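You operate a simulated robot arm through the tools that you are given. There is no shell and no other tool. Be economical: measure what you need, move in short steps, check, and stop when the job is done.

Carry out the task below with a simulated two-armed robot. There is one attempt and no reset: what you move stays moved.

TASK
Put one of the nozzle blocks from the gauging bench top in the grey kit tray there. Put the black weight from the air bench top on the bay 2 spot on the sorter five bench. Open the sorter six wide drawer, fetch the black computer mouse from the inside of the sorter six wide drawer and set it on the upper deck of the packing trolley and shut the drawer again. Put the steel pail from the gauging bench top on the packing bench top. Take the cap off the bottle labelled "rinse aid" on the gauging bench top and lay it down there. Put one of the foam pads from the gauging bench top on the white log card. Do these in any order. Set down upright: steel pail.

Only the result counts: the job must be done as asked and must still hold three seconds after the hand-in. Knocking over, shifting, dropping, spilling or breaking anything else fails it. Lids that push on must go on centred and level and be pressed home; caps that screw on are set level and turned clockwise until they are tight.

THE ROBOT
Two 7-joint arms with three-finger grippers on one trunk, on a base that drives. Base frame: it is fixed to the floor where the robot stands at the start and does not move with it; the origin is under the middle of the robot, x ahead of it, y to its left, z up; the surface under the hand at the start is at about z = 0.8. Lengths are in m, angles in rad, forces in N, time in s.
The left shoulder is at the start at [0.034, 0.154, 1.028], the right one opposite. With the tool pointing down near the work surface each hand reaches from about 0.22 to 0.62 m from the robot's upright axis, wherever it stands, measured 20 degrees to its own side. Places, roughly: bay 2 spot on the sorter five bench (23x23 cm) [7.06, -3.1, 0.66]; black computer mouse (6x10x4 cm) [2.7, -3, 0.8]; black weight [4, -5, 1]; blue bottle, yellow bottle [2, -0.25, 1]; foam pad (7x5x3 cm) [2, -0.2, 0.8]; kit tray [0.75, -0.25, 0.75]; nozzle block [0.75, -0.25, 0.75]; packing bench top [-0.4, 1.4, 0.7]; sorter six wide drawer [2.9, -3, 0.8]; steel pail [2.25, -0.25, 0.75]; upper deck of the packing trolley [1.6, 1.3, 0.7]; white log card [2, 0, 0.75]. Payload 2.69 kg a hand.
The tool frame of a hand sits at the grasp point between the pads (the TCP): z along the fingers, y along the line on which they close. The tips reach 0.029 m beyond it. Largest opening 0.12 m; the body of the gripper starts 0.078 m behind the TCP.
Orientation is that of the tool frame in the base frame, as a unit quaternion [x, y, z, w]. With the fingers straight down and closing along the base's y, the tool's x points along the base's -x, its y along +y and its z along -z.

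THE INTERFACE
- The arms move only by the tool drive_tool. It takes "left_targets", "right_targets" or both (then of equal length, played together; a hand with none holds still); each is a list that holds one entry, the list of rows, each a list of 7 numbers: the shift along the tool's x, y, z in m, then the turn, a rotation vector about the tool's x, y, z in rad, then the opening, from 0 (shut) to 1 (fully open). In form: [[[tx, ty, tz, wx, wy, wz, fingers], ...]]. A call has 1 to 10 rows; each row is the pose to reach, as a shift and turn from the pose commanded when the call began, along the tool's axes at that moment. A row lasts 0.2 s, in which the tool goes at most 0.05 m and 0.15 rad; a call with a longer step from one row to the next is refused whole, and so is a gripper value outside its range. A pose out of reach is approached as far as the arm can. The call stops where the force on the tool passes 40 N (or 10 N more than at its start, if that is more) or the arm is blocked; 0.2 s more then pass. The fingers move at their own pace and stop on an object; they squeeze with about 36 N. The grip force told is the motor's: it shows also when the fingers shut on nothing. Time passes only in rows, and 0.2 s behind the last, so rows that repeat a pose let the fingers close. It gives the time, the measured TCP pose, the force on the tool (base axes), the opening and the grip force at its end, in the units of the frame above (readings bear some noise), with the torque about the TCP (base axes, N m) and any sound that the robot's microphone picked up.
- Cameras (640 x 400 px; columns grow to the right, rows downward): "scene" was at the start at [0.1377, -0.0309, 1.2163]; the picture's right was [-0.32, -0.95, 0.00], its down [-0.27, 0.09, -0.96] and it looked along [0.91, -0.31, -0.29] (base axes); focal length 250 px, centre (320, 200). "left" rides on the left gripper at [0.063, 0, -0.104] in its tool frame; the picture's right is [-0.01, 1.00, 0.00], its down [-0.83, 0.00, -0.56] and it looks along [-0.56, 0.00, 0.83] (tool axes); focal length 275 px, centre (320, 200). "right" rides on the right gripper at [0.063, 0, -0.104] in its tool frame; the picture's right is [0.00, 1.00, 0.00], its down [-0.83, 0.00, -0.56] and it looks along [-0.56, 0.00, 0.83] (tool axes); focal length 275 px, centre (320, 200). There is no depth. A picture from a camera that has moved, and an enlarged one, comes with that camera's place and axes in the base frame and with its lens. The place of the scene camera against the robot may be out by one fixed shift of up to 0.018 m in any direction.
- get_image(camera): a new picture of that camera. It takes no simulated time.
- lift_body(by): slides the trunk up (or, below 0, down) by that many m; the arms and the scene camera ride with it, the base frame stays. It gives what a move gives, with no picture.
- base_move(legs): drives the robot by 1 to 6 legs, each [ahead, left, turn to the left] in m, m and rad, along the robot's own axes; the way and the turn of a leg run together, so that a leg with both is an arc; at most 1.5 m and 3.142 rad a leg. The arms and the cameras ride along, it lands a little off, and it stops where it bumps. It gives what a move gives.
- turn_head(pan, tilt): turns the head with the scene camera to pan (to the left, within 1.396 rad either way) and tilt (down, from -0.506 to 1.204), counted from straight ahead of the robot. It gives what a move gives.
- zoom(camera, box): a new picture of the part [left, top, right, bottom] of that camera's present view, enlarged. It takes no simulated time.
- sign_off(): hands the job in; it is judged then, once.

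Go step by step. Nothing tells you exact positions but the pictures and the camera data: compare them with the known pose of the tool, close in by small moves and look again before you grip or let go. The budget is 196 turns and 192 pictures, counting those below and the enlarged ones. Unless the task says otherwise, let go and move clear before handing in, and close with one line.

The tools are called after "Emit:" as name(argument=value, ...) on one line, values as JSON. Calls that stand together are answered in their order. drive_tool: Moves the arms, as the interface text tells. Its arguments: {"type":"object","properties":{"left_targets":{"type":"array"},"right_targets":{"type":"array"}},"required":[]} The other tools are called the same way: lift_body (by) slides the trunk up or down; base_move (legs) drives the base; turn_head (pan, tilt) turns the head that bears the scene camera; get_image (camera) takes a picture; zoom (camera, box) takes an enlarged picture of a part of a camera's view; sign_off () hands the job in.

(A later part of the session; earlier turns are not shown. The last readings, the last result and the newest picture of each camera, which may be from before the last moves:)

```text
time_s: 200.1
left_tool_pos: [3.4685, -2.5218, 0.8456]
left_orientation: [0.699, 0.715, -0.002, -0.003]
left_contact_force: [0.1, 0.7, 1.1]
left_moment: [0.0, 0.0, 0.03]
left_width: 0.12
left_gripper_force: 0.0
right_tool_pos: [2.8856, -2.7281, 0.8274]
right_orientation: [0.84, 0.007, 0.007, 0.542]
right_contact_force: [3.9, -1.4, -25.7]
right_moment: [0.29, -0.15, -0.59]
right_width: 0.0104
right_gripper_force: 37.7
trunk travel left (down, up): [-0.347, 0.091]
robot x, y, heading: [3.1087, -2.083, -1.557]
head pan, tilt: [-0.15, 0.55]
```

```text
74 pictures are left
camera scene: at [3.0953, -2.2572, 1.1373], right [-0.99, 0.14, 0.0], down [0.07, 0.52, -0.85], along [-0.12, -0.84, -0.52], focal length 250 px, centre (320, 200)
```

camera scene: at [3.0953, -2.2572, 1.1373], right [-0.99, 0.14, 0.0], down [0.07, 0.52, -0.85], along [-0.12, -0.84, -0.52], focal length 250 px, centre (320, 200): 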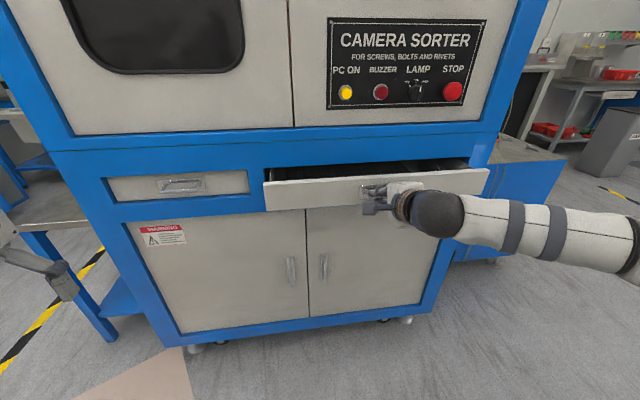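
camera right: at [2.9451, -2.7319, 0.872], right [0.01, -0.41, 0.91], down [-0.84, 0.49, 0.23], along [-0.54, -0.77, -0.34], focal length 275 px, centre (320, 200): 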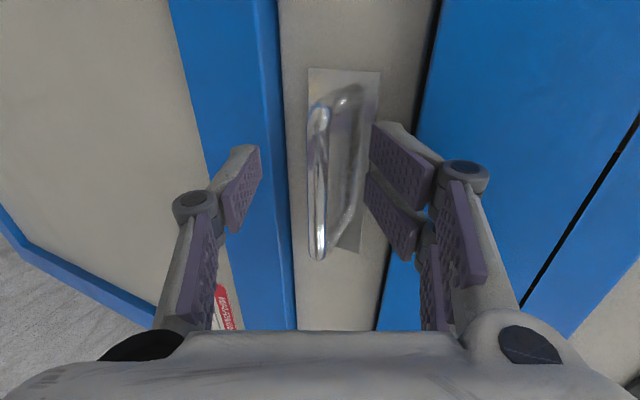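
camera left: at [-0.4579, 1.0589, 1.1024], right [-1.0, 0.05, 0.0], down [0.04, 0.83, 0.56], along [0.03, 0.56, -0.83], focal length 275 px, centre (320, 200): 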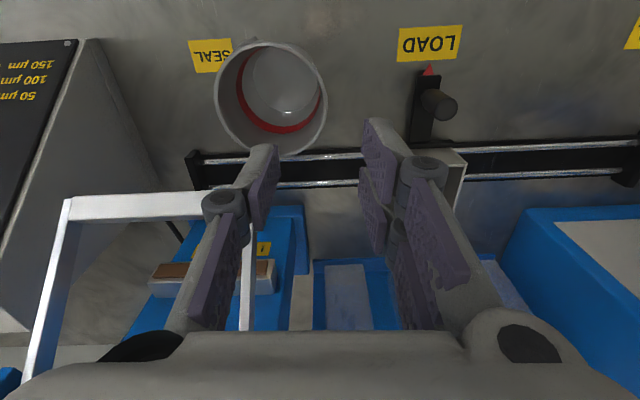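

The drawer is opening. I'll pull it further.

Emit:
base_move(legs=[[-0.16, 0, 0]])

Emit:
get_image(camera="scene")

```text
time_s: 201.6
left_tool_pos: [3.4684, -2.3596, 0.8438]
left_orientation: [0.698, 0.716, -0.003, -0.004]
left_contact_force: [0.9, 0.0, 0.0]
left_moment: [-0.03, 0.0, 0.04]
left_width: 0.12
left_gripper_force: 0.0
right_tool_pos: [2.8852, -2.5658, 0.8271]
right_orientation: [0.841, 0.008, 0.009, 0.541]
right_contact_force: [8.2, -1.1, -13.2]
right_moment: [0.15, -0.41, -0.15]
right_width: 0.0102
right_gripper_force: 37.9
trunk travel left (down, up): [-0.347, 0.091]
robot x, y, heading: [3.1087, -1.9225, -1.56]
head pan, tilt: [-0.15, 0.55]
```

```text
73 pictures are left
camera scene: at [3.0943, -2.0942, 1.1375], right [-0.99, 0.14, 0.0], down [0.07, 0.52, -0.85], along [-0.12, -0.84, -0.52], focal length 250 px, centre (320, 200)
```

scene: 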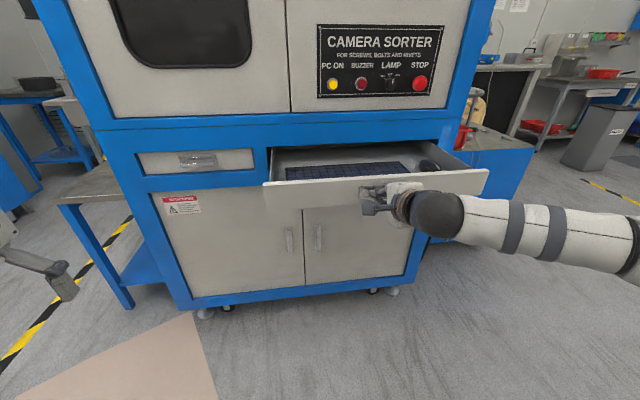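

Emit:
zoom(camera="scene", box=[250, 130, 500, 230])

```text
2.56 times, centred on (375, 180) of scene
camera zoom: at [3.0943, -2.0942, 1.1375], right [-0.99, 0.14, 0.0], down [0.07, 0.52, -0.85], along [-0.12, -0.84, -0.52], focal length 639 px, centre (179, 251)
```

zoom: 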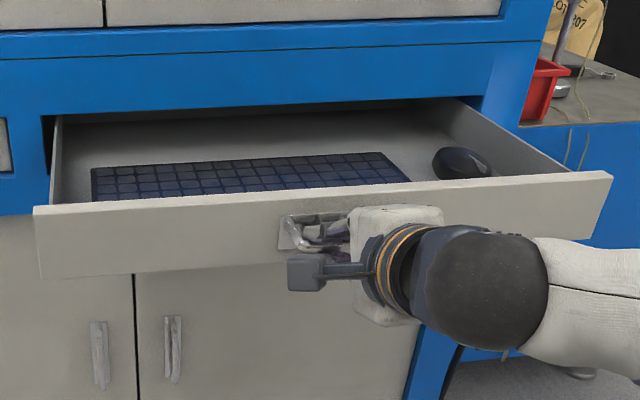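

The mouse is at the drawer's right end, near (2.65, -2.75). I'll pull a bit more, then release the handle and back the hand off.

Emit:
base_move(legs=[[-0.06, 0, 0]])

Emit:
drive_tool(right_targets=[[[0, 0, 0, 0, 0, 0, 0.3], [0, 0, 0, 0, 0, 0, 0.6], [0, 0, 0, 0, 0, 0, 0.6], [0, 0, -0.03, 0, 0, 0, 0.6], [0, 0, -0.07, 0, 0, 0, 0.7]]])

Emit:
base_move(legs=[[-0.15, 0, 0]])

Emit:
zoom(camera="scene", box=[240, 120, 500, 280])

```text
time_s: 202.5
left_tool_pos: [3.4672, -2.2999, 0.8453]
left_orientation: [0.698, 0.716, -0.003, -0.003]
left_contact_force: [0.2, 0.5, 0.0]
left_moment: [-0.05, 0.01, -0.03]
left_width: 0.1199
left_gripper_force: 0.1
right_tool_pos: [2.8847, -2.5039, 0.8273]
right_orientation: [0.84, 0.009, 0.009, 0.542]
right_contact_force: [5.5, -1.8, -6.0]
right_moment: [0.07, -0.42, -0.15]
right_width: 0.0104
right_gripper_force: 37.9
trunk travel left (down, up): [-0.347, 0.091]
robot x, y, heading: [3.1059, -1.8637, -1.561]
head pan, tilt: [-0.15, 0.55]
```

```text
time_s: 203.7
left_tool_pos: [3.4674, -2.2984, 0.8453]
left_orientation: [0.698, 0.716, -0.003, -0.002]
left_contact_force: [0.3, -0.8, 0.8]
left_moment: [0.0, -0.01, -0.01]
left_width: 0.12
left_gripper_force: 0.1
right_tool_pos: [2.8827, -2.441, 0.8572]
right_orientation: [0.841, 0.008, 0.008, 0.541]
right_contact_force: [-0.5, -0.3, 0.7]
right_moment: [0.0, 0.02, 0.02]
right_width: 0.0842
right_gripper_force: 0.0
trunk travel left (down, up): [-0.347, 0.091]
robot x, y, heading: [3.1073, -1.8634, -1.563]
head pan, tilt: [-0.15, 0.55]
```

```text
time_s: 205.1
left_tool_pos: [3.4668, -2.1503, 0.8454]
left_orientation: [0.698, 0.716, -0.003, -0.003]
left_contact_force: [-1.1, 0.4, 0.0]
left_moment: [-0.01, -0.01, 0.02]
left_width: 0.1201
left_gripper_force: 0.1
right_tool_pos: [2.8811, -2.2909, 0.8562]
right_orientation: [0.84, 0.008, 0.008, 0.542]
right_contact_force: [0.1, -0.2, 0.0]
right_moment: [0.02, -0.01, 0.0]
right_width: 0.0841
right_gripper_force: 0.1
trunk travel left (down, up): [-0.347, 0.091]
robot x, y, heading: [3.1049, -1.7116, -1.562]
head pan, tilt: [-0.15, 0.55]
```

```text
2.46 times, centred on (370, 200) of scene
camera zoom: at [3.0915, -1.8831, 1.1378], right [-0.99, 0.14, 0.0], down [0.07, 0.52, -0.85], along [-0.12, -0.84, -0.52], focal length 614 px, centre (197, 200)
```

zoom: 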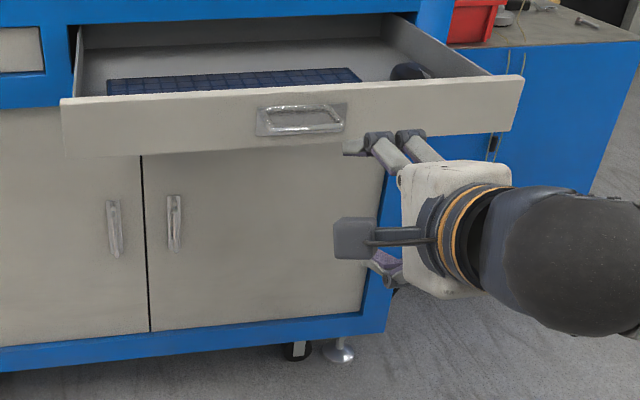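

The drawer is open about 32 cm and the handle is released. I'll raise the trunk and turn the right hand back to tool-down.

Emit:
lift_body(by=0.085)

Emit:
drive_tool(right_targets=[[[0, 0, -0.02, 0.0689, 0.0689, -0.1061, 1], [0, 0, -0.04, 0.1378, 0.1378, -0.2122, 1], [0, 0, -0.06, 0.2067, 0.2067, -0.3182, 1], [0, 0, -0.08, 0.2755, 0.2755, -0.4243, 1], [0, 0, -0.1, 0.3444, 0.3444, -0.5304, 1], [0, 0, -0.12, 0.4133, 0.4133, -0.6365, 1], [0, 0, -0.13, 0.4822, 0.4822, -0.7425, 1]]])

Emit:
drive_tool(right_targets=[[[0, 0, 0, 0.0689, 0.0689, -0.1061, 1], [0, 0, 0, 0.1378, 0.1378, -0.2122, 1], [0, 0, 0, 0.2067, 0.2067, -0.3182, 1], [0, 0, 0, 0.2755, 0.2755, -0.4243, 1], [0, 0, 0, 0.3444, 0.3444, -0.5304, 1], [0, 0, 0, 0.4133, 0.4133, -0.6365, 1]]])

Emit:
base_move(legs=[[0, -0.22, 0], [0.3, 0, 0]])

Emit:
get_image(camera="right")

Emit:
get_image(camera="scene")

```text
time_s: 206.3
left_tool_pos: [3.4644, -2.1499, 0.9292]
left_orientation: [0.699, 0.715, -0.002, -0.003]
left_contact_force: [0.3, -0.3, 0.3]
left_moment: [0.0, -0.03, 0.04]
left_width: 0.1199
left_gripper_force: 0.0
right_tool_pos: [2.8805, -2.292, 0.9394]
right_orientation: [0.842, 0.008, 0.008, 0.539]
right_contact_force: [-0.5, 0.9, 0.0]
right_moment: [-0.04, -0.02, -0.01]
right_width: 0.084
right_gripper_force: 0.1
trunk travel left (down, up): [-0.432, 0.006]
robot x, y, heading: [3.1055, -1.7144, -1.554]
head pan, tilt: [-0.15, 0.55]
```

```text
time_s: 207.9
left_tool_pos: [3.4647, -2.1506, 0.9309]
left_orientation: [0.699, 0.715, -0.003, -0.003]
left_contact_force: [-0.3, -0.2, -1.2]
left_moment: [-0.02, -0.02, 0.01]
left_width: 0.1199
left_gripper_force: 0.1
right_tool_pos: [2.8777, -2.1732, 0.9926]
right_orientation: [0.856, 0.434, 0.007, 0.281]
right_contact_force: [0.2, 0.7, 0.1]
right_moment: [0.0, 0.03, 0.01]
right_width: 0.12
right_gripper_force: 0.2
trunk travel left (down, up): [-0.432, 0.006]
robot x, y, heading: [3.1046, -1.7152, -1.564]
head pan, tilt: [-0.15, 0.55]
```

```text
time_s: 209.3
left_tool_pos: [3.4655, -2.1512, 0.9295]
left_orientation: [0.699, 0.715, -0.003, -0.002]
left_contact_force: [-0.3, -0.2, -0.2]
left_moment: [0.02, -0.02, 0.0]
left_width: 0.1202
left_gripper_force: 0.0
right_tool_pos: [2.8783, -2.1726, 0.9951]
right_orientation: [0.698, 0.716, 0.005, -0.001]
right_contact_force: [0.3, -0.1, 0.2]
right_moment: [-0.04, -0.02, 0.0]
right_width: 0.12
right_gripper_force: 0.0
trunk travel left (down, up): [-0.432, 0.006]
robot x, y, heading: [3.1081, -1.7157, -1.562]
head pan, tilt: [-0.15, 0.55]
```

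```text
time_s: 213.3
left_tool_pos: [3.2391, -2.4465, 0.9293]
left_orientation: [0.698, 0.716, -0.003, -0.003]
left_contact_force: [-0.5, -0.5, 0.2]
left_moment: [0.03, -0.01, -0.02]
left_width: 0.1201
left_gripper_force: 0.0
right_tool_pos: [2.6511, -2.4714, 0.9942]
right_orientation: [0.698, 0.716, 0.005, 0.0]
right_contact_force: [-0.1, -0.7, 0.7]
right_moment: [0.01, -0.01, 0.01]
right_width: 0.12
right_gripper_force: 0.0
trunk travel left (down, up): [-0.432, 0.006]
robot x, y, heading: [2.8807, -2.0118, -1.555]
head pan, tilt: [-0.15, 0.55]
```

```text
70 pictures are left
camera right: at [2.6482, -2.4096, 1.1002], right [1.0, 0.03, 0.01], down [0.02, -0.83, 0.55], along [0.02, -0.55, -0.83], focal length 275 px, centre (320, 200)
```

right: 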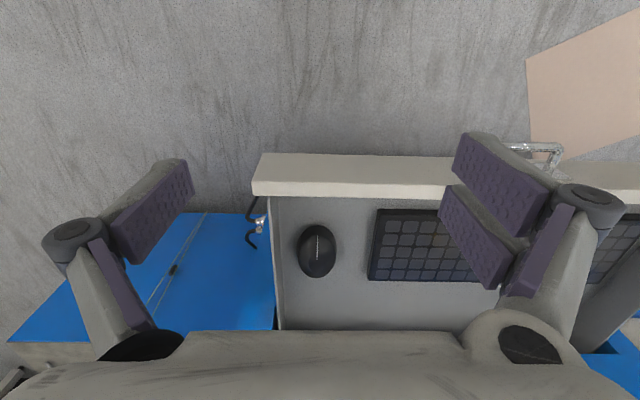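

```text
69 pictures are left
camera scene: at [2.864, -2.1134, 1.2365], right [-0.99, 0.14, 0.0], down [0.07, 0.52, -0.85], along [-0.12, -0.84, -0.52], focal length 250 px, centre (320, 200)
```

scene: 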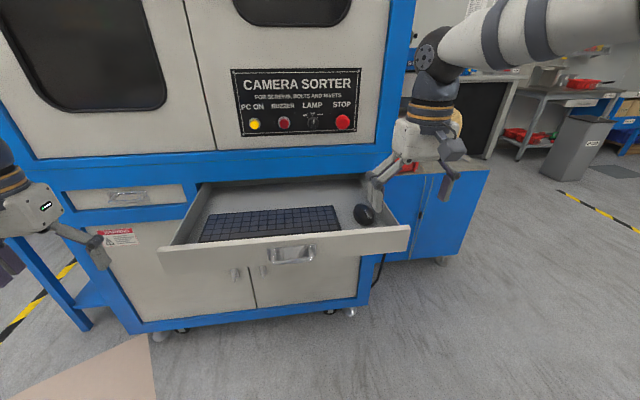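

The mouse lies lengthwise along y near (2.653, -2.69), so closing along x suits it. I'll move closer and over it.

Emit:
base_move(legs=[[0.14, 0, 0]])

Emit:
drive_tool(right_targets=[[[-0.03, 0, 0.02, 0, 0, 0, 0.9], [-0.06, 0, 0.045, 0, 0, 0, 0.75], [-0.07, 0, 0.07, 0, 0, 0, 0.75]]])

Emit:
get_image(camera="right")

Emit:
get_image(camera="scene")

```text
time_s: 214.6
left_tool_pos: [3.2412, -2.5827, 0.9307]
left_orientation: [0.698, 0.716, -0.003, -0.002]
left_contact_force: [0.3, -0.4, -1.0]
left_moment: [0.02, -0.01, 0.0]
left_width: 0.12
left_gripper_force: 0.0
right_tool_pos: [2.6538, -2.6057, 0.9952]
right_orientation: [0.698, 0.716, 0.004, 0.0]
right_contact_force: [-0.1, 0.0, -0.2]
right_moment: [0.06, 0.02, 0.01]
right_width: 0.12
right_gripper_force: 0.1
trunk travel left (down, up): [-0.432, 0.006]
robot x, y, heading: [2.8783, -2.1468, -1.555]
head pan, tilt: [-0.15, 0.55]
```

```text
time_s: 215.4
left_tool_pos: [3.2401, -2.582, 0.9308]
left_orientation: [0.698, 0.716, -0.003, -0.002]
left_contact_force: [0.9, 0.1, 0.0]
left_moment: [0.0, 0.0, 0.01]
left_width: 0.1204
left_gripper_force: 0.0
right_tool_pos: [2.6552, -2.6763, 0.9247]
right_orientation: [0.699, 0.715, 0.004, -0.001]
right_contact_force: [0.7, -0.4, -0.8]
right_moment: [0.02, -0.03, 0.03]
right_width: 0.0899
right_gripper_force: 0.1
trunk travel left (down, up): [-0.432, 0.006]
robot x, y, heading: [2.8769, -2.144, -1.557]
head pan, tilt: [-0.15, 0.55]
```

```text
68 pictures are left
camera right: at [2.6526, -2.614, 1.0304], right [1.0, 0.03, 0.01], down [0.02, -0.83, 0.55], along [0.02, -0.55, -0.83], focal length 275 px, centre (320, 200)
```

right: 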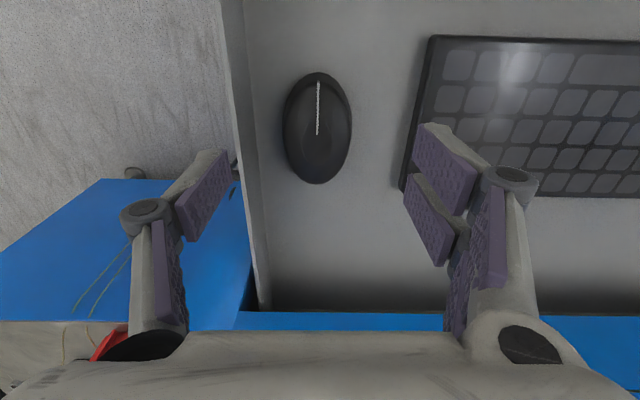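

```text
67 pictures are left
camera scene: at [2.8654, -2.2483, 1.2365], right [-0.99, 0.14, 0.0], down [0.07, 0.52, -0.85], along [-0.12, -0.84, -0.52], focal length 250 px, centre (320, 200)
```

scene: 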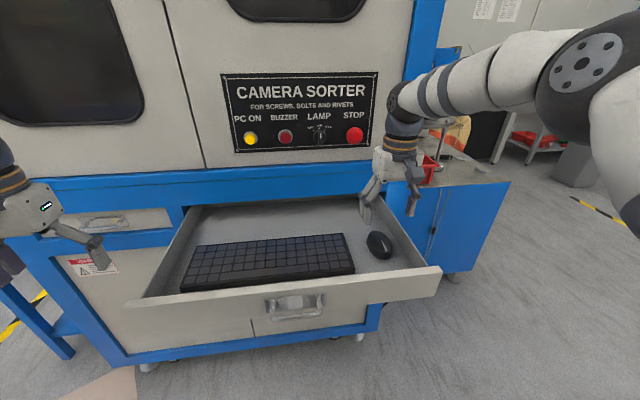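

Mouse centre is (2.654, -2.69), about 56 mm wide, on the drawer floor at z ≈ 0.79. I'll narrow the opening and descend.

Emit:
drive_tool(right_targets=[[[-0.013, 0.004, 0.03, 0, 0, 0, 0.66], [-0.013, 0.004, 0.06, 0, 0, 0, 0.65]]])

Emit:
get_image(camera="right")

```text
time_s: 216.0
left_tool_pos: [3.2394, -2.5821, 0.932]
left_orientation: [0.699, 0.715, -0.002, -0.003]
left_contact_force: [0.8, 0.0, -0.3]
left_moment: [-0.01, -0.02, 0.01]
left_width: 0.1203
left_gripper_force: 0.0
right_tool_pos: [2.6613, -2.6877, 0.8632]
right_orientation: [0.699, 0.716, 0.005, -0.001]
right_contact_force: [-0.8, 0.6, -0.3]
right_moment: [0.01, 0.02, 0.02]
right_width: 0.0778
right_gripper_force: 0.1
trunk travel left (down, up): [-0.432, 0.006]
robot x, y, heading: [2.8808, -2.1456, -1.565]
head pan, tilt: [-0.15, 0.55]
```

```text
66 pictures are left
camera right: at [2.6562, -2.6253, 0.9686], right [1.0, 0.03, 0.01], down [0.02, -0.83, 0.55], along [0.02, -0.55, -0.83], focal length 275 px, centre (320, 200)
```

right: 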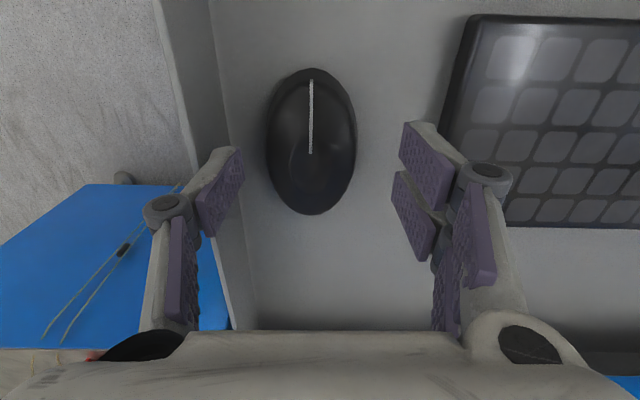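

Emit:
drive_tool(right_targets=[[[0, -0.002, 0.02, 0, 0, 0, 0.64], [0, -0.003, 0.034, 0, 0, 0, 0.64], [0, -0.003, 0.04, 0, 0, 0, 0.64]]])

Emit:
get_image(camera="right")

```text
time_s: 216.8
left_tool_pos: [3.2395, -2.5823, 0.9318]
left_orientation: [0.698, 0.716, -0.002, -0.002]
left_contact_force: [0.2, 0.2, 0.3]
left_moment: [0.02, 0.04, 0.03]
left_width: 0.12
left_gripper_force: 0.0
right_tool_pos: [2.656, -2.6867, 0.8243]
right_orientation: [0.698, 0.716, 0.003, -0.001]
right_contact_force: [4.0, 0.8, 3.9]
right_moment: [-0.01, 0.31, 0.01]
right_width: 0.0743
right_gripper_force: 0.0
trunk travel left (down, up): [-0.432, 0.006]
robot x, y, heading: [2.8808, -2.1458, -1.561]
head pan, tilt: [-0.15, 0.55]
```

```text
65 pictures are left
camera right: at [2.653, -2.6254, 0.9296], right [1.0, 0.03, 0.01], down [0.02, -0.83, 0.55], along [0.02, -0.55, -0.83], focal length 275 px, centre (320, 200)
```

right: 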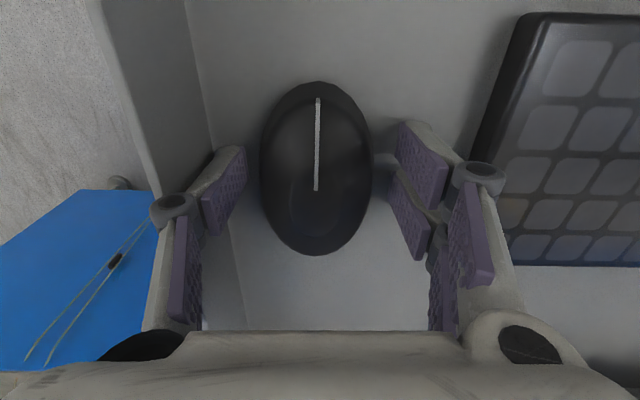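

Good bracket, with slight contact. I'll close on the mouse and lift gently.

Emit:
drive_tool(right_targets=[[[0.004, 0.001, 0, 0, 0, 0, 0.4], [0.004, 0.001, 0, 0, 0, 0, 0.3], [0.004, 0.001, 0, 0, 0, 0, 0.3], [0.004, 0.003, -0.02, 0, 0, 0, 0.3], [0.004, 0.005, -0.06, 0, 0, 0, 0.3], [0.004, 0.005, -0.1, 0, 0, 0, 0.3], [0.02, 0.005, -0.13, 0, 0, 0, 0.3]]])

Emit:
get_image(camera="right")

Emit:
get_image(camera="scene")

```text
time_s: 218.4
left_tool_pos: [3.2389, -2.5805, 0.9315]
left_orientation: [0.699, 0.715, -0.003, -0.002]
left_contact_force: [-0.7, 0.8, 0.2]
left_moment: [-0.01, 0.0, 0.0]
left_width: 0.1199
left_gripper_force: 0.1
right_tool_pos: [2.6611, -2.6692, 0.9568]
right_orientation: [0.698, 0.716, 0.004, 0.0]
right_contact_force: [-0.8, 0.0, -1.3]
right_moment: [0.0, 0.01, -0.01]
right_width: 0.0579
right_gripper_force: 36.2
trunk travel left (down, up): [-0.432, 0.006]
robot x, y, heading: [2.8765, -2.1459, -1.564]
head pan, tilt: [-0.15, 0.55]
```

```text
64 pictures are left
camera right: at [2.6568, -2.6066, 1.0616], right [1.0, 0.03, 0.01], down [0.02, -0.83, 0.55], along [0.02, -0.55, -0.83], focal length 275 px, centre (320, 200)
```

right: 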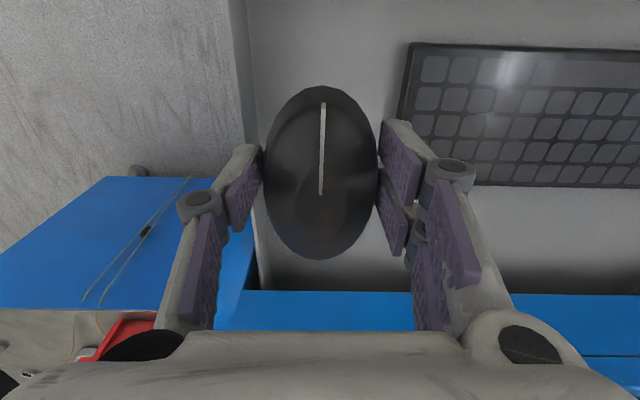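

```text
63 pictures are left
camera scene: at [2.8655, -2.247, 1.2368], right [-0.99, 0.14, 0.0], down [0.07, 0.52, -0.85], along [-0.12, -0.84, -0.52], focal length 250 px, centre (320, 200)
```

scene: 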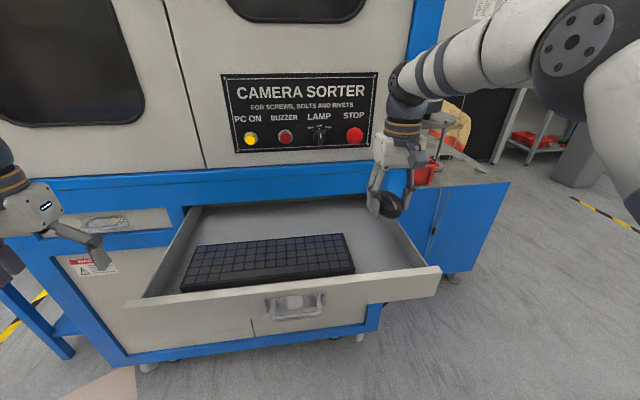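

I have the mouse. Next I back off and tilt the closed left hand forward so its fingertips can push the drawer shut.

Emit:
base_move(legs=[[-0.27, 0, 0]])

Emit:
drive_tool(left_targets=[[[0, -0.0275, 0.01, 0, -0.13, 0, 0.8], [0, -0.055, 0.02, 0, -0.26, 0, 0.5], [0, -0.0825, 0.03, 0, -0.39, 0, 0.3], [0, -0.11, 0.04, 0, -0.52, 0, 0], [0, -0.1375, 0.05, 0, -0.65, 0, 0], [0, -0.165, 0.06, 0, -0.78, 0, 0], [0, -0.1925, 0.07, 0, -0.91, 0, 0], [0, -0.22, 0.08, 0, -1.04, 0, 0]]])

Emit:
get_image(camera="scene")

```text
time_s: 220.4
left_tool_pos: [3.237, -2.3069, 0.9316]
left_orientation: [0.699, 0.715, -0.002, -0.002]
left_contact_force: [0.2, 0.1, 1.0]
left_moment: [-0.03, 0.03, -0.01]
left_width: 0.1199
left_gripper_force: 0.2
right_tool_pos: [2.6561, -2.3941, 0.9558]
right_orientation: [0.699, 0.715, 0.005, 0.0]
right_contact_force: [-0.1, 0.4, -0.6]
right_moment: [0.03, 0.02, 0.0]
right_width: 0.0581
right_gripper_force: 35.7
trunk travel left (down, up): [-0.432, 0.006]
robot x, y, heading: [2.8802, -1.8719, -1.555]
head pan, tilt: [-0.15, 0.55]
```

```text
time_s: 222.2
left_tool_pos: [3.0164, -2.3097, 0.85]
left_orientation: [0.605, 0.621, -0.35, 0.353]
left_contact_force: [-0.1, 0.7, -0.6]
left_moment: [0.03, 0.02, -0.01]
left_width: 0.0
left_gripper_force: 28.2
right_tool_pos: [2.6568, -2.3939, 0.9535]
right_orientation: [0.699, 0.715, 0.004, 0.0]
right_contact_force: [0.0, -0.8, -0.7]
right_moment: [0.0, -0.01, 0.0]
right_width: 0.0581
right_gripper_force: 36.0
trunk travel left (down, up): [-0.432, 0.006]
robot x, y, heading: [2.8747, -1.8728, -1.565]
head pan, tilt: [-0.15, 0.55]
```

```text
62 pictures are left
camera scene: at [2.8621, -1.9727, 1.2364], right [-0.99, 0.14, 0.0], down [0.07, 0.52, -0.85], along [-0.12, -0.84, -0.52], focal length 250 px, centre (320, 200)
```

scene: 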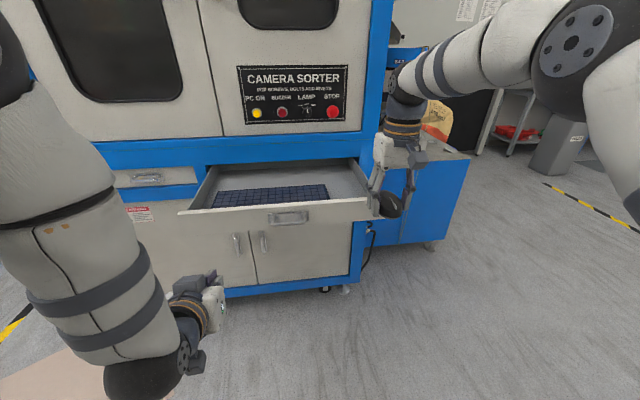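

Before pushing I'll retract the right hand with the mouse and extend the left a little.

Emit:
drive_tool(right_targets=[[[0.02, 0, 0, 0, 0, 0, 0.3], [0.05, -0.01, -0.01, 0, 0, 0, 0.3], [0.08, -0.02, -0.02, 0, 0, 0, 0.3], [0.11, -0.03, -0.03, 0, 0, 0, 0.3], [0.14, -0.03, -0.05, 0, 0, 0, 0.3], [0.17, -0.03, -0.07, 0, 0, 0, 0.3]]], left_targets=[[[0, 0, 0, 0, 0, 0, 0], [-0.01, 0, 0.02, 0, 0, 0, 0], [-0.02, 0, 0.035, 0, 0, 0, 0], [-0.03, 0, 0.052, 0, 0, 0, 0], [-0.04, 0, 0.07, 0, 0, 0, 0], [-0.05, 0, 0.087, 0, 0, 0, 0]]])

Emit:
get_image(camera="scene")

```text
time_s: 223.6
left_tool_pos: [3.0176, -2.412, 0.8513]
left_orientation: [0.606, 0.622, -0.35, 0.352]
left_contact_force: [0.3, -1.4, -0.4]
left_moment: [-0.01, -0.01, -0.01]
left_width: 0.0001
left_gripper_force: 29.1
right_tool_pos: [2.6236, -2.2542, 1.0027]
right_orientation: [0.699, 0.715, 0.004, 0.0]
right_contact_force: [-0.8, 0.1, -0.7]
right_moment: [0.02, -0.01, -0.04]
right_width: 0.058
right_gripper_force: 36.2
right hand out of reach, approached as far as the arm can: row 6
trunk travel left (down, up): [-0.432, 0.006]
robot x, y, heading: [2.8737, -1.8717, -1.568]
head pan, tilt: [-0.15, 0.55]
```

```text
61 pictures are left
camera scene: at [2.8624, -1.9732, 1.2364], right [-0.99, 0.14, 0.0], down [0.07, 0.52, -0.85], along [-0.12, -0.84, -0.52], focal length 250 px, centre (320, 200)
```

scene: 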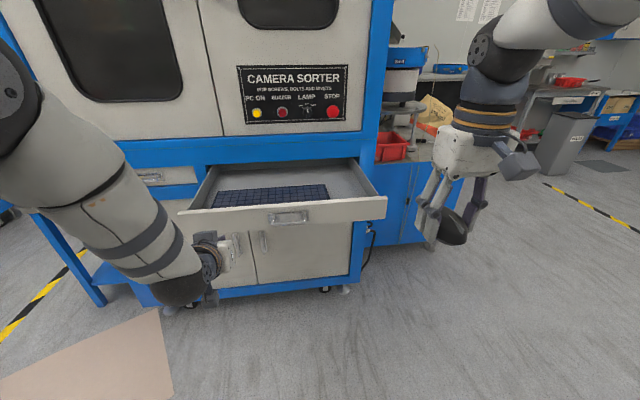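

Emit:
base_move(legs=[[0.2, 0, 0]])

Emit:
get_image(camera="scene")

```text
time_s: 225.2
left_tool_pos: [3.0201, -2.6127, 0.8531]
left_orientation: [0.606, 0.622, -0.35, 0.352]
left_contact_force: [0.8, 0.5, 0.1]
left_moment: [0.0, 0.01, -0.03]
left_width: 0.0
left_gripper_force: 28.2
right_tool_pos: [2.6261, -2.4531, 1.0023]
right_orientation: [0.699, 0.715, 0.005, 0.0]
right_contact_force: [0.1, -0.4, -1.3]
right_moment: [0.03, 0.0, -0.02]
right_width: 0.0582
right_gripper_force: 36.0
trunk travel left (down, up): [-0.432, 0.006]
robot x, y, heading: [2.8803, -2.0703, -1.561]
head pan, tilt: [-0.15, 0.55]
```

```text
60 pictures are left
camera scene: at [2.8644, -2.1727, 1.2365], right [-0.99, 0.14, 0.0], down [0.07, 0.52, -0.85], along [-0.12, -0.84, -0.52], focal length 250 px, centre (320, 200)
```

scene: 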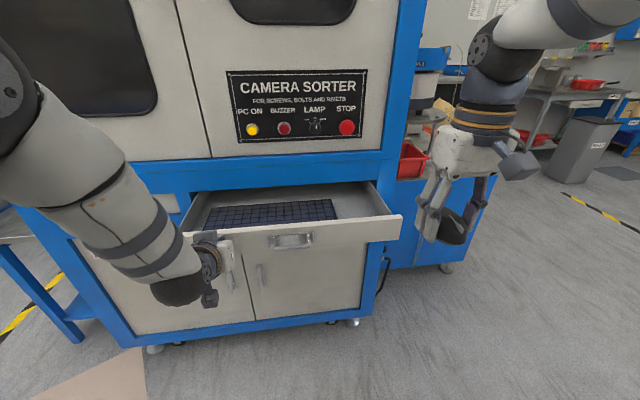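

The drawer is moving in. I'll keep pushing.

Emit:
base_move(legs=[[0.2, 0, 0]])

Emit:
get_image(camera="scene")

```text
time_s: 226.8
left_tool_pos: [3.0201, -2.8104, 0.853]
left_orientation: [0.606, 0.622, -0.349, 0.353]
left_contact_force: [0.0, -0.5, 0.1]
left_moment: [0.0, 0.03, 0.01]
left_width: 0.0
left_gripper_force: 28.4
right_tool_pos: [2.6264, -2.6511, 1.003]
right_orientation: [0.7, 0.715, 0.005, 0.0]
right_contact_force: [-0.2, 0.2, -0.9]
right_moment: [0.05, -0.01, -0.01]
right_width: 0.0584
right_gripper_force: 35.0
trunk travel left (down, up): [-0.432, 0.006]
robot x, y, heading: [2.8797, -2.2683, -1.562]
head pan, tilt: [-0.15, 0.55]
```

```text
59 pictures are left
camera scene: at [2.8658, -2.3706, 1.2365], right [-0.99, 0.14, 0.0], down [0.07, 0.52, -0.85], along [-0.12, -0.84, -0.52], focal length 250 px, centre (320, 200)
```

scene: 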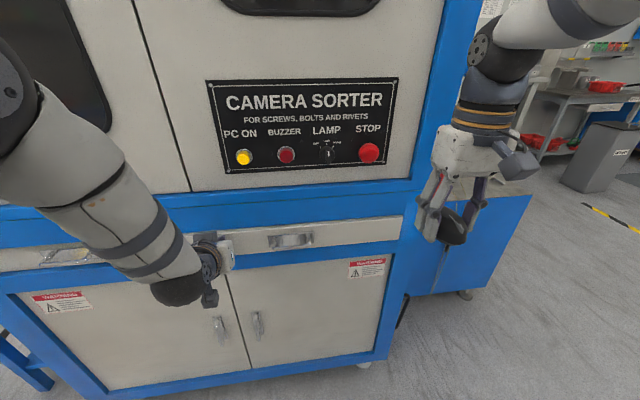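

Emit:
base_move(legs=[[0.035, 0, 0]])

Emit:
zoom(camera="scene", box=[170, 180, 440, 310])

```text
time_s: 227.8
left_tool_pos: [3.0194, -2.8375, 0.8473]
left_orientation: [0.61, 0.625, -0.344, 0.346]
left_contact_force: [0.4, 5.9, 2.3]
left_moment: [-0.11, 0.01, 0.02]
left_width: 0.0
left_gripper_force: 28.3
right_tool_pos: [2.6284, -2.6839, 1.0032]
right_orientation: [0.699, 0.715, 0.005, -0.002]
right_contact_force: [-0.2, -0.6, -1.1]
right_moment: [0.01, 0.01, 0.0]
right_width: 0.0581
right_gripper_force: 36.2
trunk travel left (down, up): [-0.432, 0.006]
robot x, y, heading: [2.8821, -2.3043, -1.563]
head pan, tilt: [-0.15, 0.55]
stopped in leg 1: the force on the tool passed its limit at 135 N (the readings are from after the stop); the commanded pose is now the measured one
```

```text
2.37 times, centred on (305, 245) of scene
camera zoom: at [2.8661, -2.403, 1.2366], right [-0.99, 0.14, 0.0], down [0.07, 0.52, -0.85], along [-0.12, -0.84, -0.52], focal length 592 px, centre (356, 93)
```

zoom: 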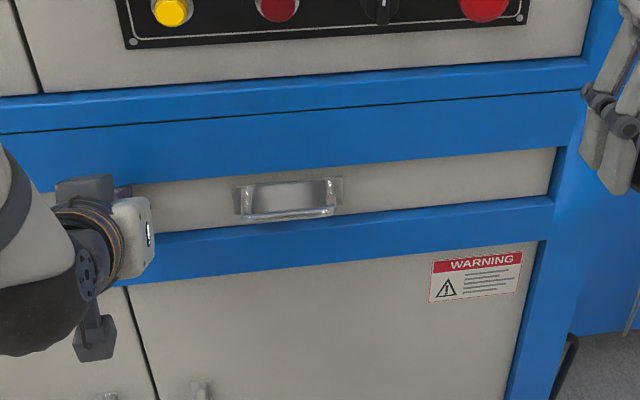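

The drawer is shut. I'll back away, bring the left hand to travel pose, turn around, and carry the mouse to the trolley.

Emit:
base_move(legs=[[-0.42, 0, 0]])

Emit:
drive_tool(left_targets=[[[-0.01, 0.02, 0, 0, 0.14, 0, 0], [-0.02, 0.04, 0, 0, 0.28, 0, 0.3], [-0.03, 0.06, 0, 0, 0.42, 0, 0.6], [-0.04, 0.08, 0, 0, 0.56, 0, 1], [-0.05, 0.1, -0.02, 0, 0.7, 0, 1], [-0.06, 0.1, -0.04, 0, 0.84, 0, 1], [-0.07, 0.1, -0.06, 0, 0.98, 0, 1], [-0.08, 0.1, -0.08, 0, 1.02, 0, 1]]])

Emit:
base_move(legs=[[0, 0, 3.134], [1.2, 0, 0]])

Emit:
turn_head(pan=0.3, tilt=0.4)

Emit:
get_image(camera="scene")

```text
time_s: 230.4
left_tool_pos: [3.0203, -2.4113, 0.8473]
left_orientation: [0.606, 0.628, -0.342, 0.348]
left_contact_force: [-0.3, 0.5, 0.7]
left_moment: [-0.01, -0.01, 0.02]
left_width: 0.0
left_gripper_force: 28.2
right_tool_pos: [2.6263, -2.2631, 1.0033]
right_orientation: [0.695, 0.719, 0.004, -0.001]
right_contact_force: [-0.2, -0.3, -0.7]
right_moment: [0.01, 0.01, -0.02]
right_width: 0.0583
right_gripper_force: 36.1
trunk travel left (down, up): [-0.432, 0.006]
robot x, y, heading: [2.8789, -1.8818, -1.552]
head pan, tilt: [-0.15, 0.55]
```

```text
time_s: 232.2
left_tool_pos: [3.1223, -2.3834, 0.9576]
left_orientation: [0.696, 0.718, -0.002, -0.002]
left_contact_force: [-0.3, -0.5, 0.0]
left_moment: [-0.02, -0.03, -0.01]
left_width: 0.1199
left_gripper_force: 0.0
right_tool_pos: [2.625, -2.2636, 1.0039]
right_orientation: [0.695, 0.719, 0.005, -0.001]
right_contact_force: [0.0, -0.2, -0.1]
right_moment: [0.02, 0.0, 0.01]
right_width: 0.0581
right_gripper_force: 35.9
trunk travel left (down, up): [-0.432, 0.006]
robot x, y, heading: [2.8772, -1.8785, -1.55]
head pan, tilt: [-0.15, 0.55]
```

```text
time_s: 245.5
left_tool_pos: [2.6687, -0.1766, 0.9563]
left_orientation: [-0.702, 0.712, -0.001, 0.002]
left_contact_force: [-0.6, -0.2, 0.5]
left_moment: [0.02, -0.01, -0.02]
left_width: 0.12
left_gripper_force: 0.1
right_tool_pos: [3.1585, -0.3192, 1.0027]
right_orientation: [-0.703, 0.711, -0.001, -0.004]
right_contact_force: [-0.2, -0.2, -0.3]
right_moment: [-0.01, 0.01, 0.0]
right_width: 0.0578
right_gripper_force: 35.9
trunk travel left (down, up): [-0.432, 0.006]
robot x, y, heading: [2.8953, -0.6897, 1.545]
head pan, tilt: [-0.15, 0.55]
```

```text
time_s: 246.4
left_tool_pos: [2.6688, -0.1765, 0.9574]
left_orientation: [-0.702, 0.712, -0.002, 0.003]
left_contact_force: [-0.2, -0.3, 0.0]
left_moment: [0.01, 0.02, -0.01]
left_width: 0.1198
left_gripper_force: 0.0
right_tool_pos: [3.1606, -0.3186, 1.0033]
right_orientation: [-0.703, 0.712, -0.001, -0.004]
right_contact_force: [-0.4, -0.1, -1.5]
right_moment: [-0.02, -0.01, 0.01]
right_width: 0.0578
right_gripper_force: 35.9
trunk travel left (down, up): [-0.432, 0.006]
robot x, y, heading: [2.8931, -0.6919, 1.542]
head pan, tilt: [0.3, 0.4]
```

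```text
57 pictures are left
camera scene: at [2.8673, -0.5931, 1.2502], right [0.96, 0.27, 0.0], down [0.11, -0.37, -0.92], along [-0.25, 0.89, -0.39], focal length 250 px, centre (320, 200)
```

scene: 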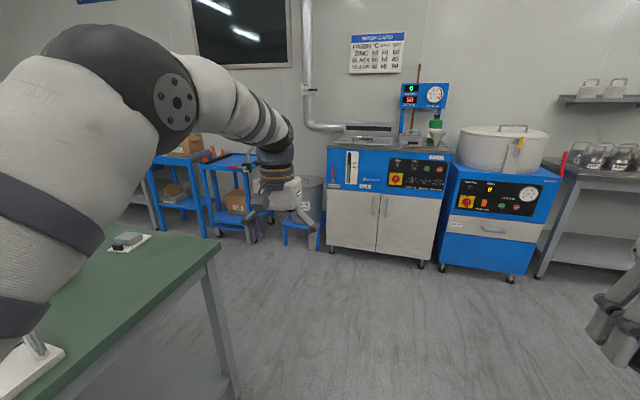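

The path is clear. I'll continue up past the bench end, then sideways to the trolley.

Emit:
base_move(legs=[[1.07, 0, 0.03], [0, 1.25, 0]])

Emit:
turn_head(pan=0, tilt=0.55)

Emit:
get_image(camera="scene")

```text
time_s: 261.4
left_tool_pos: [1.4301, 0.9194, 0.9575]
left_orientation: [-0.707, 0.708, -0.003, 0.003]
left_contact_force: [-0.8, -0.4, 0.5]
left_moment: [-0.03, 0.02, -0.03]
left_width: 0.1201
left_gripper_force: 0.0
right_tool_pos: [1.9235, 0.7831, 1.0018]
right_orientation: [0.707, -0.707, 0.001, 0.005]
right_contact_force: [0.1, -0.4, -0.9]
right_moment: [-0.02, 0.0, -0.02]
right_width: 0.0581
right_gripper_force: 35.9
trunk travel left (down, up): [-0.432, 0.006]
robot x, y, heading: [1.6606, 0.403, 1.561]
head pan, tilt: [0.3, 0.4]
```

```text
time_s: 262.1
left_tool_pos: [1.4306, 0.9196, 0.9566]
left_orientation: [0.708, -0.707, 0.003, -0.002]
left_contact_force: [-0.9, 0.2, -0.4]
left_moment: [0.05, -0.01, 0.0]
left_width: 0.1202
left_gripper_force: 0.0
right_tool_pos: [1.9231, 0.7832, 1.0027]
right_orientation: [-0.707, 0.707, 0.0, -0.004]
right_contact_force: [0.3, 0.5, -0.1]
right_moment: [0.01, 0.0, 0.0]
right_width: 0.0579
right_gripper_force: 36.0
trunk travel left (down, up): [-0.432, 0.006]
robot x, y, heading: [1.6642, 0.4053, 1.559]
head pan, tilt: [0.0, 0.55]
```

```text
56 pictures are left
camera scene: at [1.6614, 0.506, 1.2366], right [1.0, -0.01, 0.0], down [-0.01, -0.52, -0.85], along [0.01, 0.85, -0.52], focal length 250 px, centre (320, 200)
```

scene: 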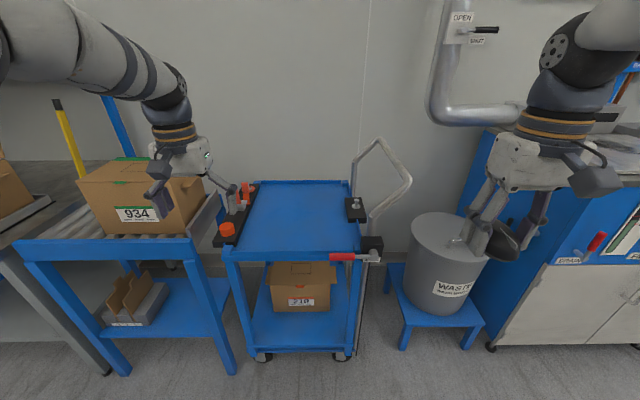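

The trolley's upper deck spans about x 1.43–1.78, y 1.04–1.5 and is free. I'll lift the left hand clear, bring the right hand inward, and edge ahead.

Emit:
drive_tool(left_targets=[[[0.01, -0.01, -0.02, 0, 0, 0, 1], [0.02, -0.02, -0.04, 0, 0, 0, 1], [0.04, -0.02, -0.06, 0, 0, 0, 1], [0.06, -0.02, -0.08, 0, 0, 0, 1], [0.08, -0.02, -0.09, 0, 0, 0, 1], [0.1, -0.02, -0.1, 0, 0, 0, 1]]], right_targets=[[[-0.02, 0.03, 0, 0, 0, 0, 0.3], [-0.04, 0.06, 0, 0, 0, 0, 0.3], [-0.06, 0.09, 0, 0, 0, 0, 0.3], [-0.08, 0.12, 0, 0, 0, 0, 0.3], [-0.1, 0.15, 0, 0, 0, 0, 0.3], [-0.12, 0.18, 0, 0, 0, 0, 0.3]]])

Emit:
base_move(legs=[[0.18, 0.08, 0]])

Emit:
get_image(camera="scene")

Emit:
get_image(camera="right")

```text
time_s: 263.6
left_tool_pos: [1.4486, 0.8202, 1.0573]
left_orientation: [-0.706, 0.708, -0.002, 0.002]
left_contact_force: [-0.2, -0.1, 0.2]
left_moment: [0.0, -0.03, 0.0]
left_width: 0.1201
left_gripper_force: 0.0
right_tool_pos: [1.7414, 0.9049, 1.0008]
right_orientation: [0.707, -0.707, 0.001, 0.004]
right_contact_force: [-0.7, 0.0, 0.1]
right_moment: [0.02, 0.01, 0.0]
right_width: 0.0575
right_gripper_force: 36.1
trunk travel left (down, up): [-0.432, 0.006]
robot x, y, heading: [1.6636, 0.4061, 1.561]
head pan, tilt: [0.0, 0.55]
```

```text
time_s: 265.1
left_tool_pos: [1.3754, 1.0008, 1.057]
left_orientation: [-0.705, 0.709, -0.003, 0.002]
left_contact_force: [0.5, 0.0, -0.3]
left_moment: [-0.02, -0.02, 0.0]
left_width: 0.1199
left_gripper_force: 0.1
right_tool_pos: [1.67, 1.0845, 1.0005]
right_orientation: [-0.706, 0.709, 0.0, -0.005]
right_contact_force: [0.8, 0.0, -0.8]
right_moment: [-0.03, 0.02, 0.01]
right_width: 0.0575
right_gripper_force: 36.6
trunk travel left (down, up): [-0.432, 0.006]
robot x, y, heading: [1.587, 0.5836, 1.558]
head pan, tilt: [0.0, 0.55]
```

```text
55 pictures are left
camera scene: at [1.5855, 0.6856, 1.2365], right [1.0, -0.02, 0.0], down [-0.01, -0.52, -0.85], along [0.02, 0.85, -0.52], focal length 250 px, centre (320, 200)
```

scene: 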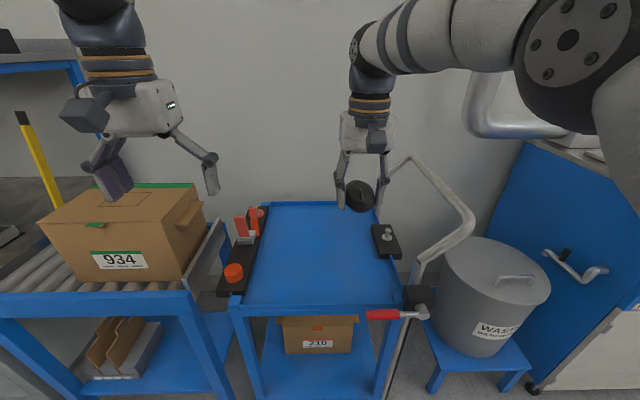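

```text
54 pictures are left
camera right: at [1.6688, 1.0224, 1.107], right [-1.0, 0.0, 0.01], down [0.0, 0.84, 0.55], along [0.0, 0.55, -0.84], focal length 275 px, centre (320, 200)
```

right: 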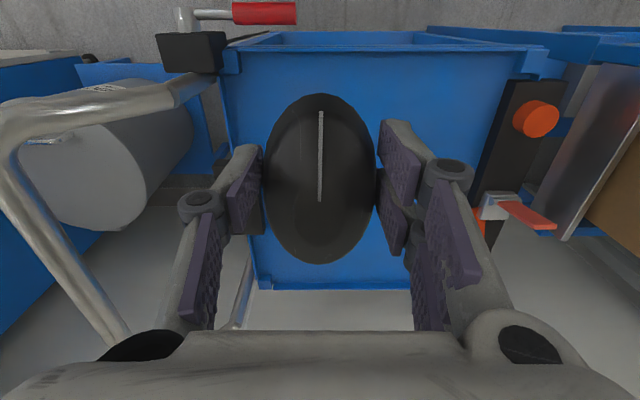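

Emit:
base_move(legs=[[0.08, 0.05, 0]])

Emit:
drive_tool(right_targets=[[[-0.02, 0, 0.04, 0, 0, 0, 0.3], [-0.03, 0, 0.085, 0, 0, 0, 0.3], [-0.04, 0, 0.13, 0, 0, 0, 0.3], [-0.04, 0, 0.175, 0, 0, 0, 0.3], [-0.04, 0, 0.205, 0, 0, 0, 0.3]]])

Emit:
get_image(camera="scene")

```text
time_s: 266.3
left_tool_pos: [1.3257, 1.0831, 1.0572]
left_orientation: [-0.704, 0.71, -0.002, 0.002]
left_contact_force: [-0.5, -0.1, -0.8]
left_moment: [-0.02, -0.03, -0.01]
left_width: 0.1199
left_gripper_force: 0.0
right_tool_pos: [1.6214, 1.1682, 1.0009]
right_orientation: [-0.705, 0.709, 0.0, -0.004]
right_contact_force: [-0.6, 0.3, -0.6]
right_moment: [-0.05, -0.01, -0.01]
right_width: 0.0578
right_gripper_force: 35.7
trunk travel left (down, up): [-0.432, 0.006]
robot x, y, heading: [1.5404, 0.6717, 1.551]
head pan, tilt: [0.0, 0.55]
```

```text
time_s: 267.5
left_tool_pos: [1.326, 1.0814, 1.0562]
left_orientation: [-0.705, 0.709, -0.003, 0.003]
left_contact_force: [0.3, 0.6, -0.5]
left_moment: [0.01, -0.01, -0.03]
left_width: 0.1203
left_gripper_force: 0.2
right_tool_pos: [1.6228, 1.2064, 0.7973]
right_orientation: [-0.705, 0.71, 0.0, -0.004]
right_contact_force: [-0.2, -1.0, -1.7]
right_moment: [-0.03, 0.0, 0.02]
right_width: 0.0576
right_gripper_force: 35.5
trunk travel left (down, up): [-0.432, 0.006]
robot x, y, heading: [1.5377, 0.6691, 1.556]
head pan, tilt: [0.0, 0.55]
```

```text
53 pictures are left
camera scene: at [1.5366, 0.7674, 1.2364], right [1.0, -0.02, 0.0], down [-0.01, -0.52, -0.85], along [0.02, 0.85, -0.52], focal length 250 px, centre (320, 200)
```

scene: 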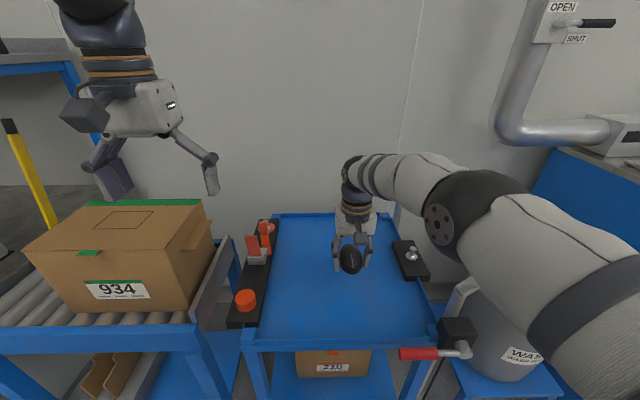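

Emit:
drive_tool(right_targets=[[[0, 0, 0.01, 0, 0, 0, 0.3], [0, 0, 0.02, 0, 0, 0, 0.3], [0, 0, 0.027, 0, 0, 0, 0.3]]])

```text
time_s: 268.3
left_tool_pos: [1.3269, 1.0814, 1.0574]
left_orientation: [-0.705, 0.709, -0.002, 0.003]
left_contact_force: [0.0, -0.1, -0.6]
left_moment: [-0.02, 0.0, 0.01]
left_width: 0.1198
left_gripper_force: 0.0
right_tool_pos: [1.6208, 1.2056, 0.769]
right_orientation: [-0.706, 0.709, -0.001, -0.005]
right_contact_force: [-0.5, 0.0, -0.1]
right_moment: [-0.04, -0.02, -0.02]
right_width: 0.0577
right_gripper_force: 35.9
trunk travel left (down, up): [-0.432, 0.006]
robot x, y, heading: [1.5369, 0.6689, 1.554]
head pan, tilt: [0.0, 0.55]
```

Emit:
drive_tool(right_targets=[[[0, 0, 0.006, 0, 0, 0, 0.3], [0, 0, 0.012, 0, 0, 0, 0.3]]])

Emit:
zoom(camera="scene", box=[270, 180, 430, 300])

```text
time_s: 268.9
left_tool_pos: [1.3276, 1.0811, 1.0574]
left_orientation: [-0.705, 0.709, -0.002, 0.003]
left_contact_force: [0.2, 0.6, 0.2]
left_moment: [0.03, -0.01, -0.01]
left_width: 0.1198
left_gripper_force: 0.0
right_tool_pos: [1.6192, 1.2059, 0.7573]
right_orientation: [-0.706, 0.709, -0.001, -0.005]
right_contact_force: [0.4, 0.6, -0.9]
right_moment: [0.02, -0.02, -0.04]
right_width: 0.0574
right_gripper_force: 36.2
trunk travel left (down, up): [-0.432, 0.006]
robot x, y, heading: [1.5354, 0.6679, 1.549]
head pan, tilt: [0.0, 0.55]
```

```text
3.33 times, centred on (350, 240) of scene
camera zoom: at [1.5366, 0.7671, 1.2365], right [1.0, -0.02, 0.0], down [-0.01, -0.52, -0.85], along [0.02, 0.85, -0.52], focal length 832 px, centre (220, 67)
```

zoom: 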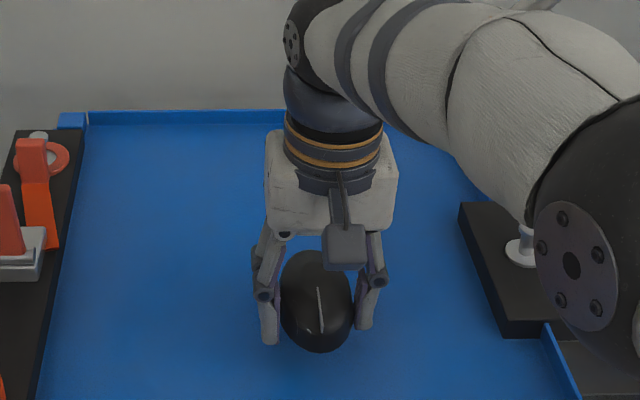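

Emit:
drive_tool(right_targets=[[[0, 0, 0.006, 0, 0, 0, 0.3], [0, 0, 0.012, 0, 0, 0, 0.3], [0, 0, 0.016, 0, 0, 0, 0.3]]])

```text
time_s: 269.7
left_tool_pos: [1.327, 1.0816, 1.0572]
left_orientation: [-0.705, 0.709, -0.001, 0.003]
left_contact_force: [-0.1, 0.7, 0.5]
left_moment: [-0.02, 0.0, 0.0]
left_width: 0.1201
left_gripper_force: 0.0
right_tool_pos: [1.6203, 1.205, 0.7405]
right_orientation: [-0.705, 0.709, 0.0, -0.005]
right_contact_force: [0.5, -1.1, -0.4]
right_moment: [-0.03, -0.04, -0.01]
right_width: 0.0574
right_gripper_force: 36.2
trunk travel left (down, up): [-0.432, 0.006]
robot x, y, heading: [1.5352, 0.6704, 1.555]
head pan, tilt: [0.0, 0.55]
```

Emit:
drive_tool(right_targets=[[[0, 0, 0.006, 0, 0, 0, 0.3], [0, 0, 0.012, 0, 0, 0, 0.3]]])

Emit:
get_image(camera="right")

```text
time_s: 270.3
left_tool_pos: [1.3266, 1.0823, 1.0567]
left_orientation: [-0.705, 0.71, -0.002, 0.002]
left_contact_force: [0.1, -0.3, -0.6]
left_moment: [0.0, 0.01, 0.03]
left_width: 0.1198
left_gripper_force: 0.0
right_tool_pos: [1.6198, 1.2024, 0.7297]
right_orientation: [-0.706, 0.708, -0.001, -0.004]
right_contact_force: [0.1, -0.3, 0.0]
right_moment: [0.0, 0.01, -0.04]
right_width: 0.0575
right_gripper_force: 36.0
trunk travel left (down, up): [-0.432, 0.006]
robot x, y, heading: [1.5386, 0.6686, 1.552]
head pan, tilt: [0.0, 0.55]
```

```text
51 pictures are left
camera right: at [1.6192, 1.1399, 0.835], right [-1.0, 0.0, 0.01], down [0.0, 0.83, 0.55], along [0.0, 0.55, -0.83], focal length 275 px, centre (320, 200)
```

right: 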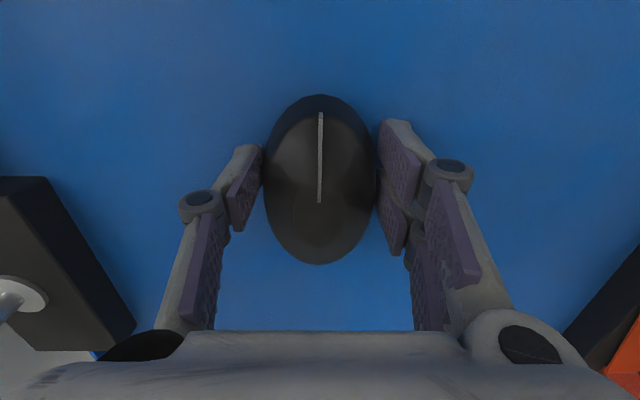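

Emit:
drive_tool(right_targets=[[[0, 0, 0.005, 0, 0, 0, 0.3], [0, 0, 0.01, 0, 0, 0, 0.3]]])

```text
time_s: 270.9
left_tool_pos: [1.3261, 1.0783, 1.0617]
left_orientation: [-0.704, 0.71, 0.0, 0.005]
left_contact_force: [0.5, 1.1, -1.0]
left_moment: [-0.01, 0.02, -0.02]
left_width: 0.1201
left_gripper_force: 0.1
right_tool_pos: [1.6212, 1.2013, 0.7272]
right_orientation: [-0.705, 0.709, 0.006, 0.0]
right_contact_force: [-4.1, 0.1, 33.9]
right_moment: [-0.06, -0.23, 0.11]
right_width: 0.0576
right_gripper_force: 36.5
right hand out of reach, approached as far as the arm can: row 1, 2
trunk travel left (down, up): [-0.432, 0.006]
robot x, y, heading: [1.537, 0.6681, 1.553]
head pan, tilt: [0.0, 0.55]
```

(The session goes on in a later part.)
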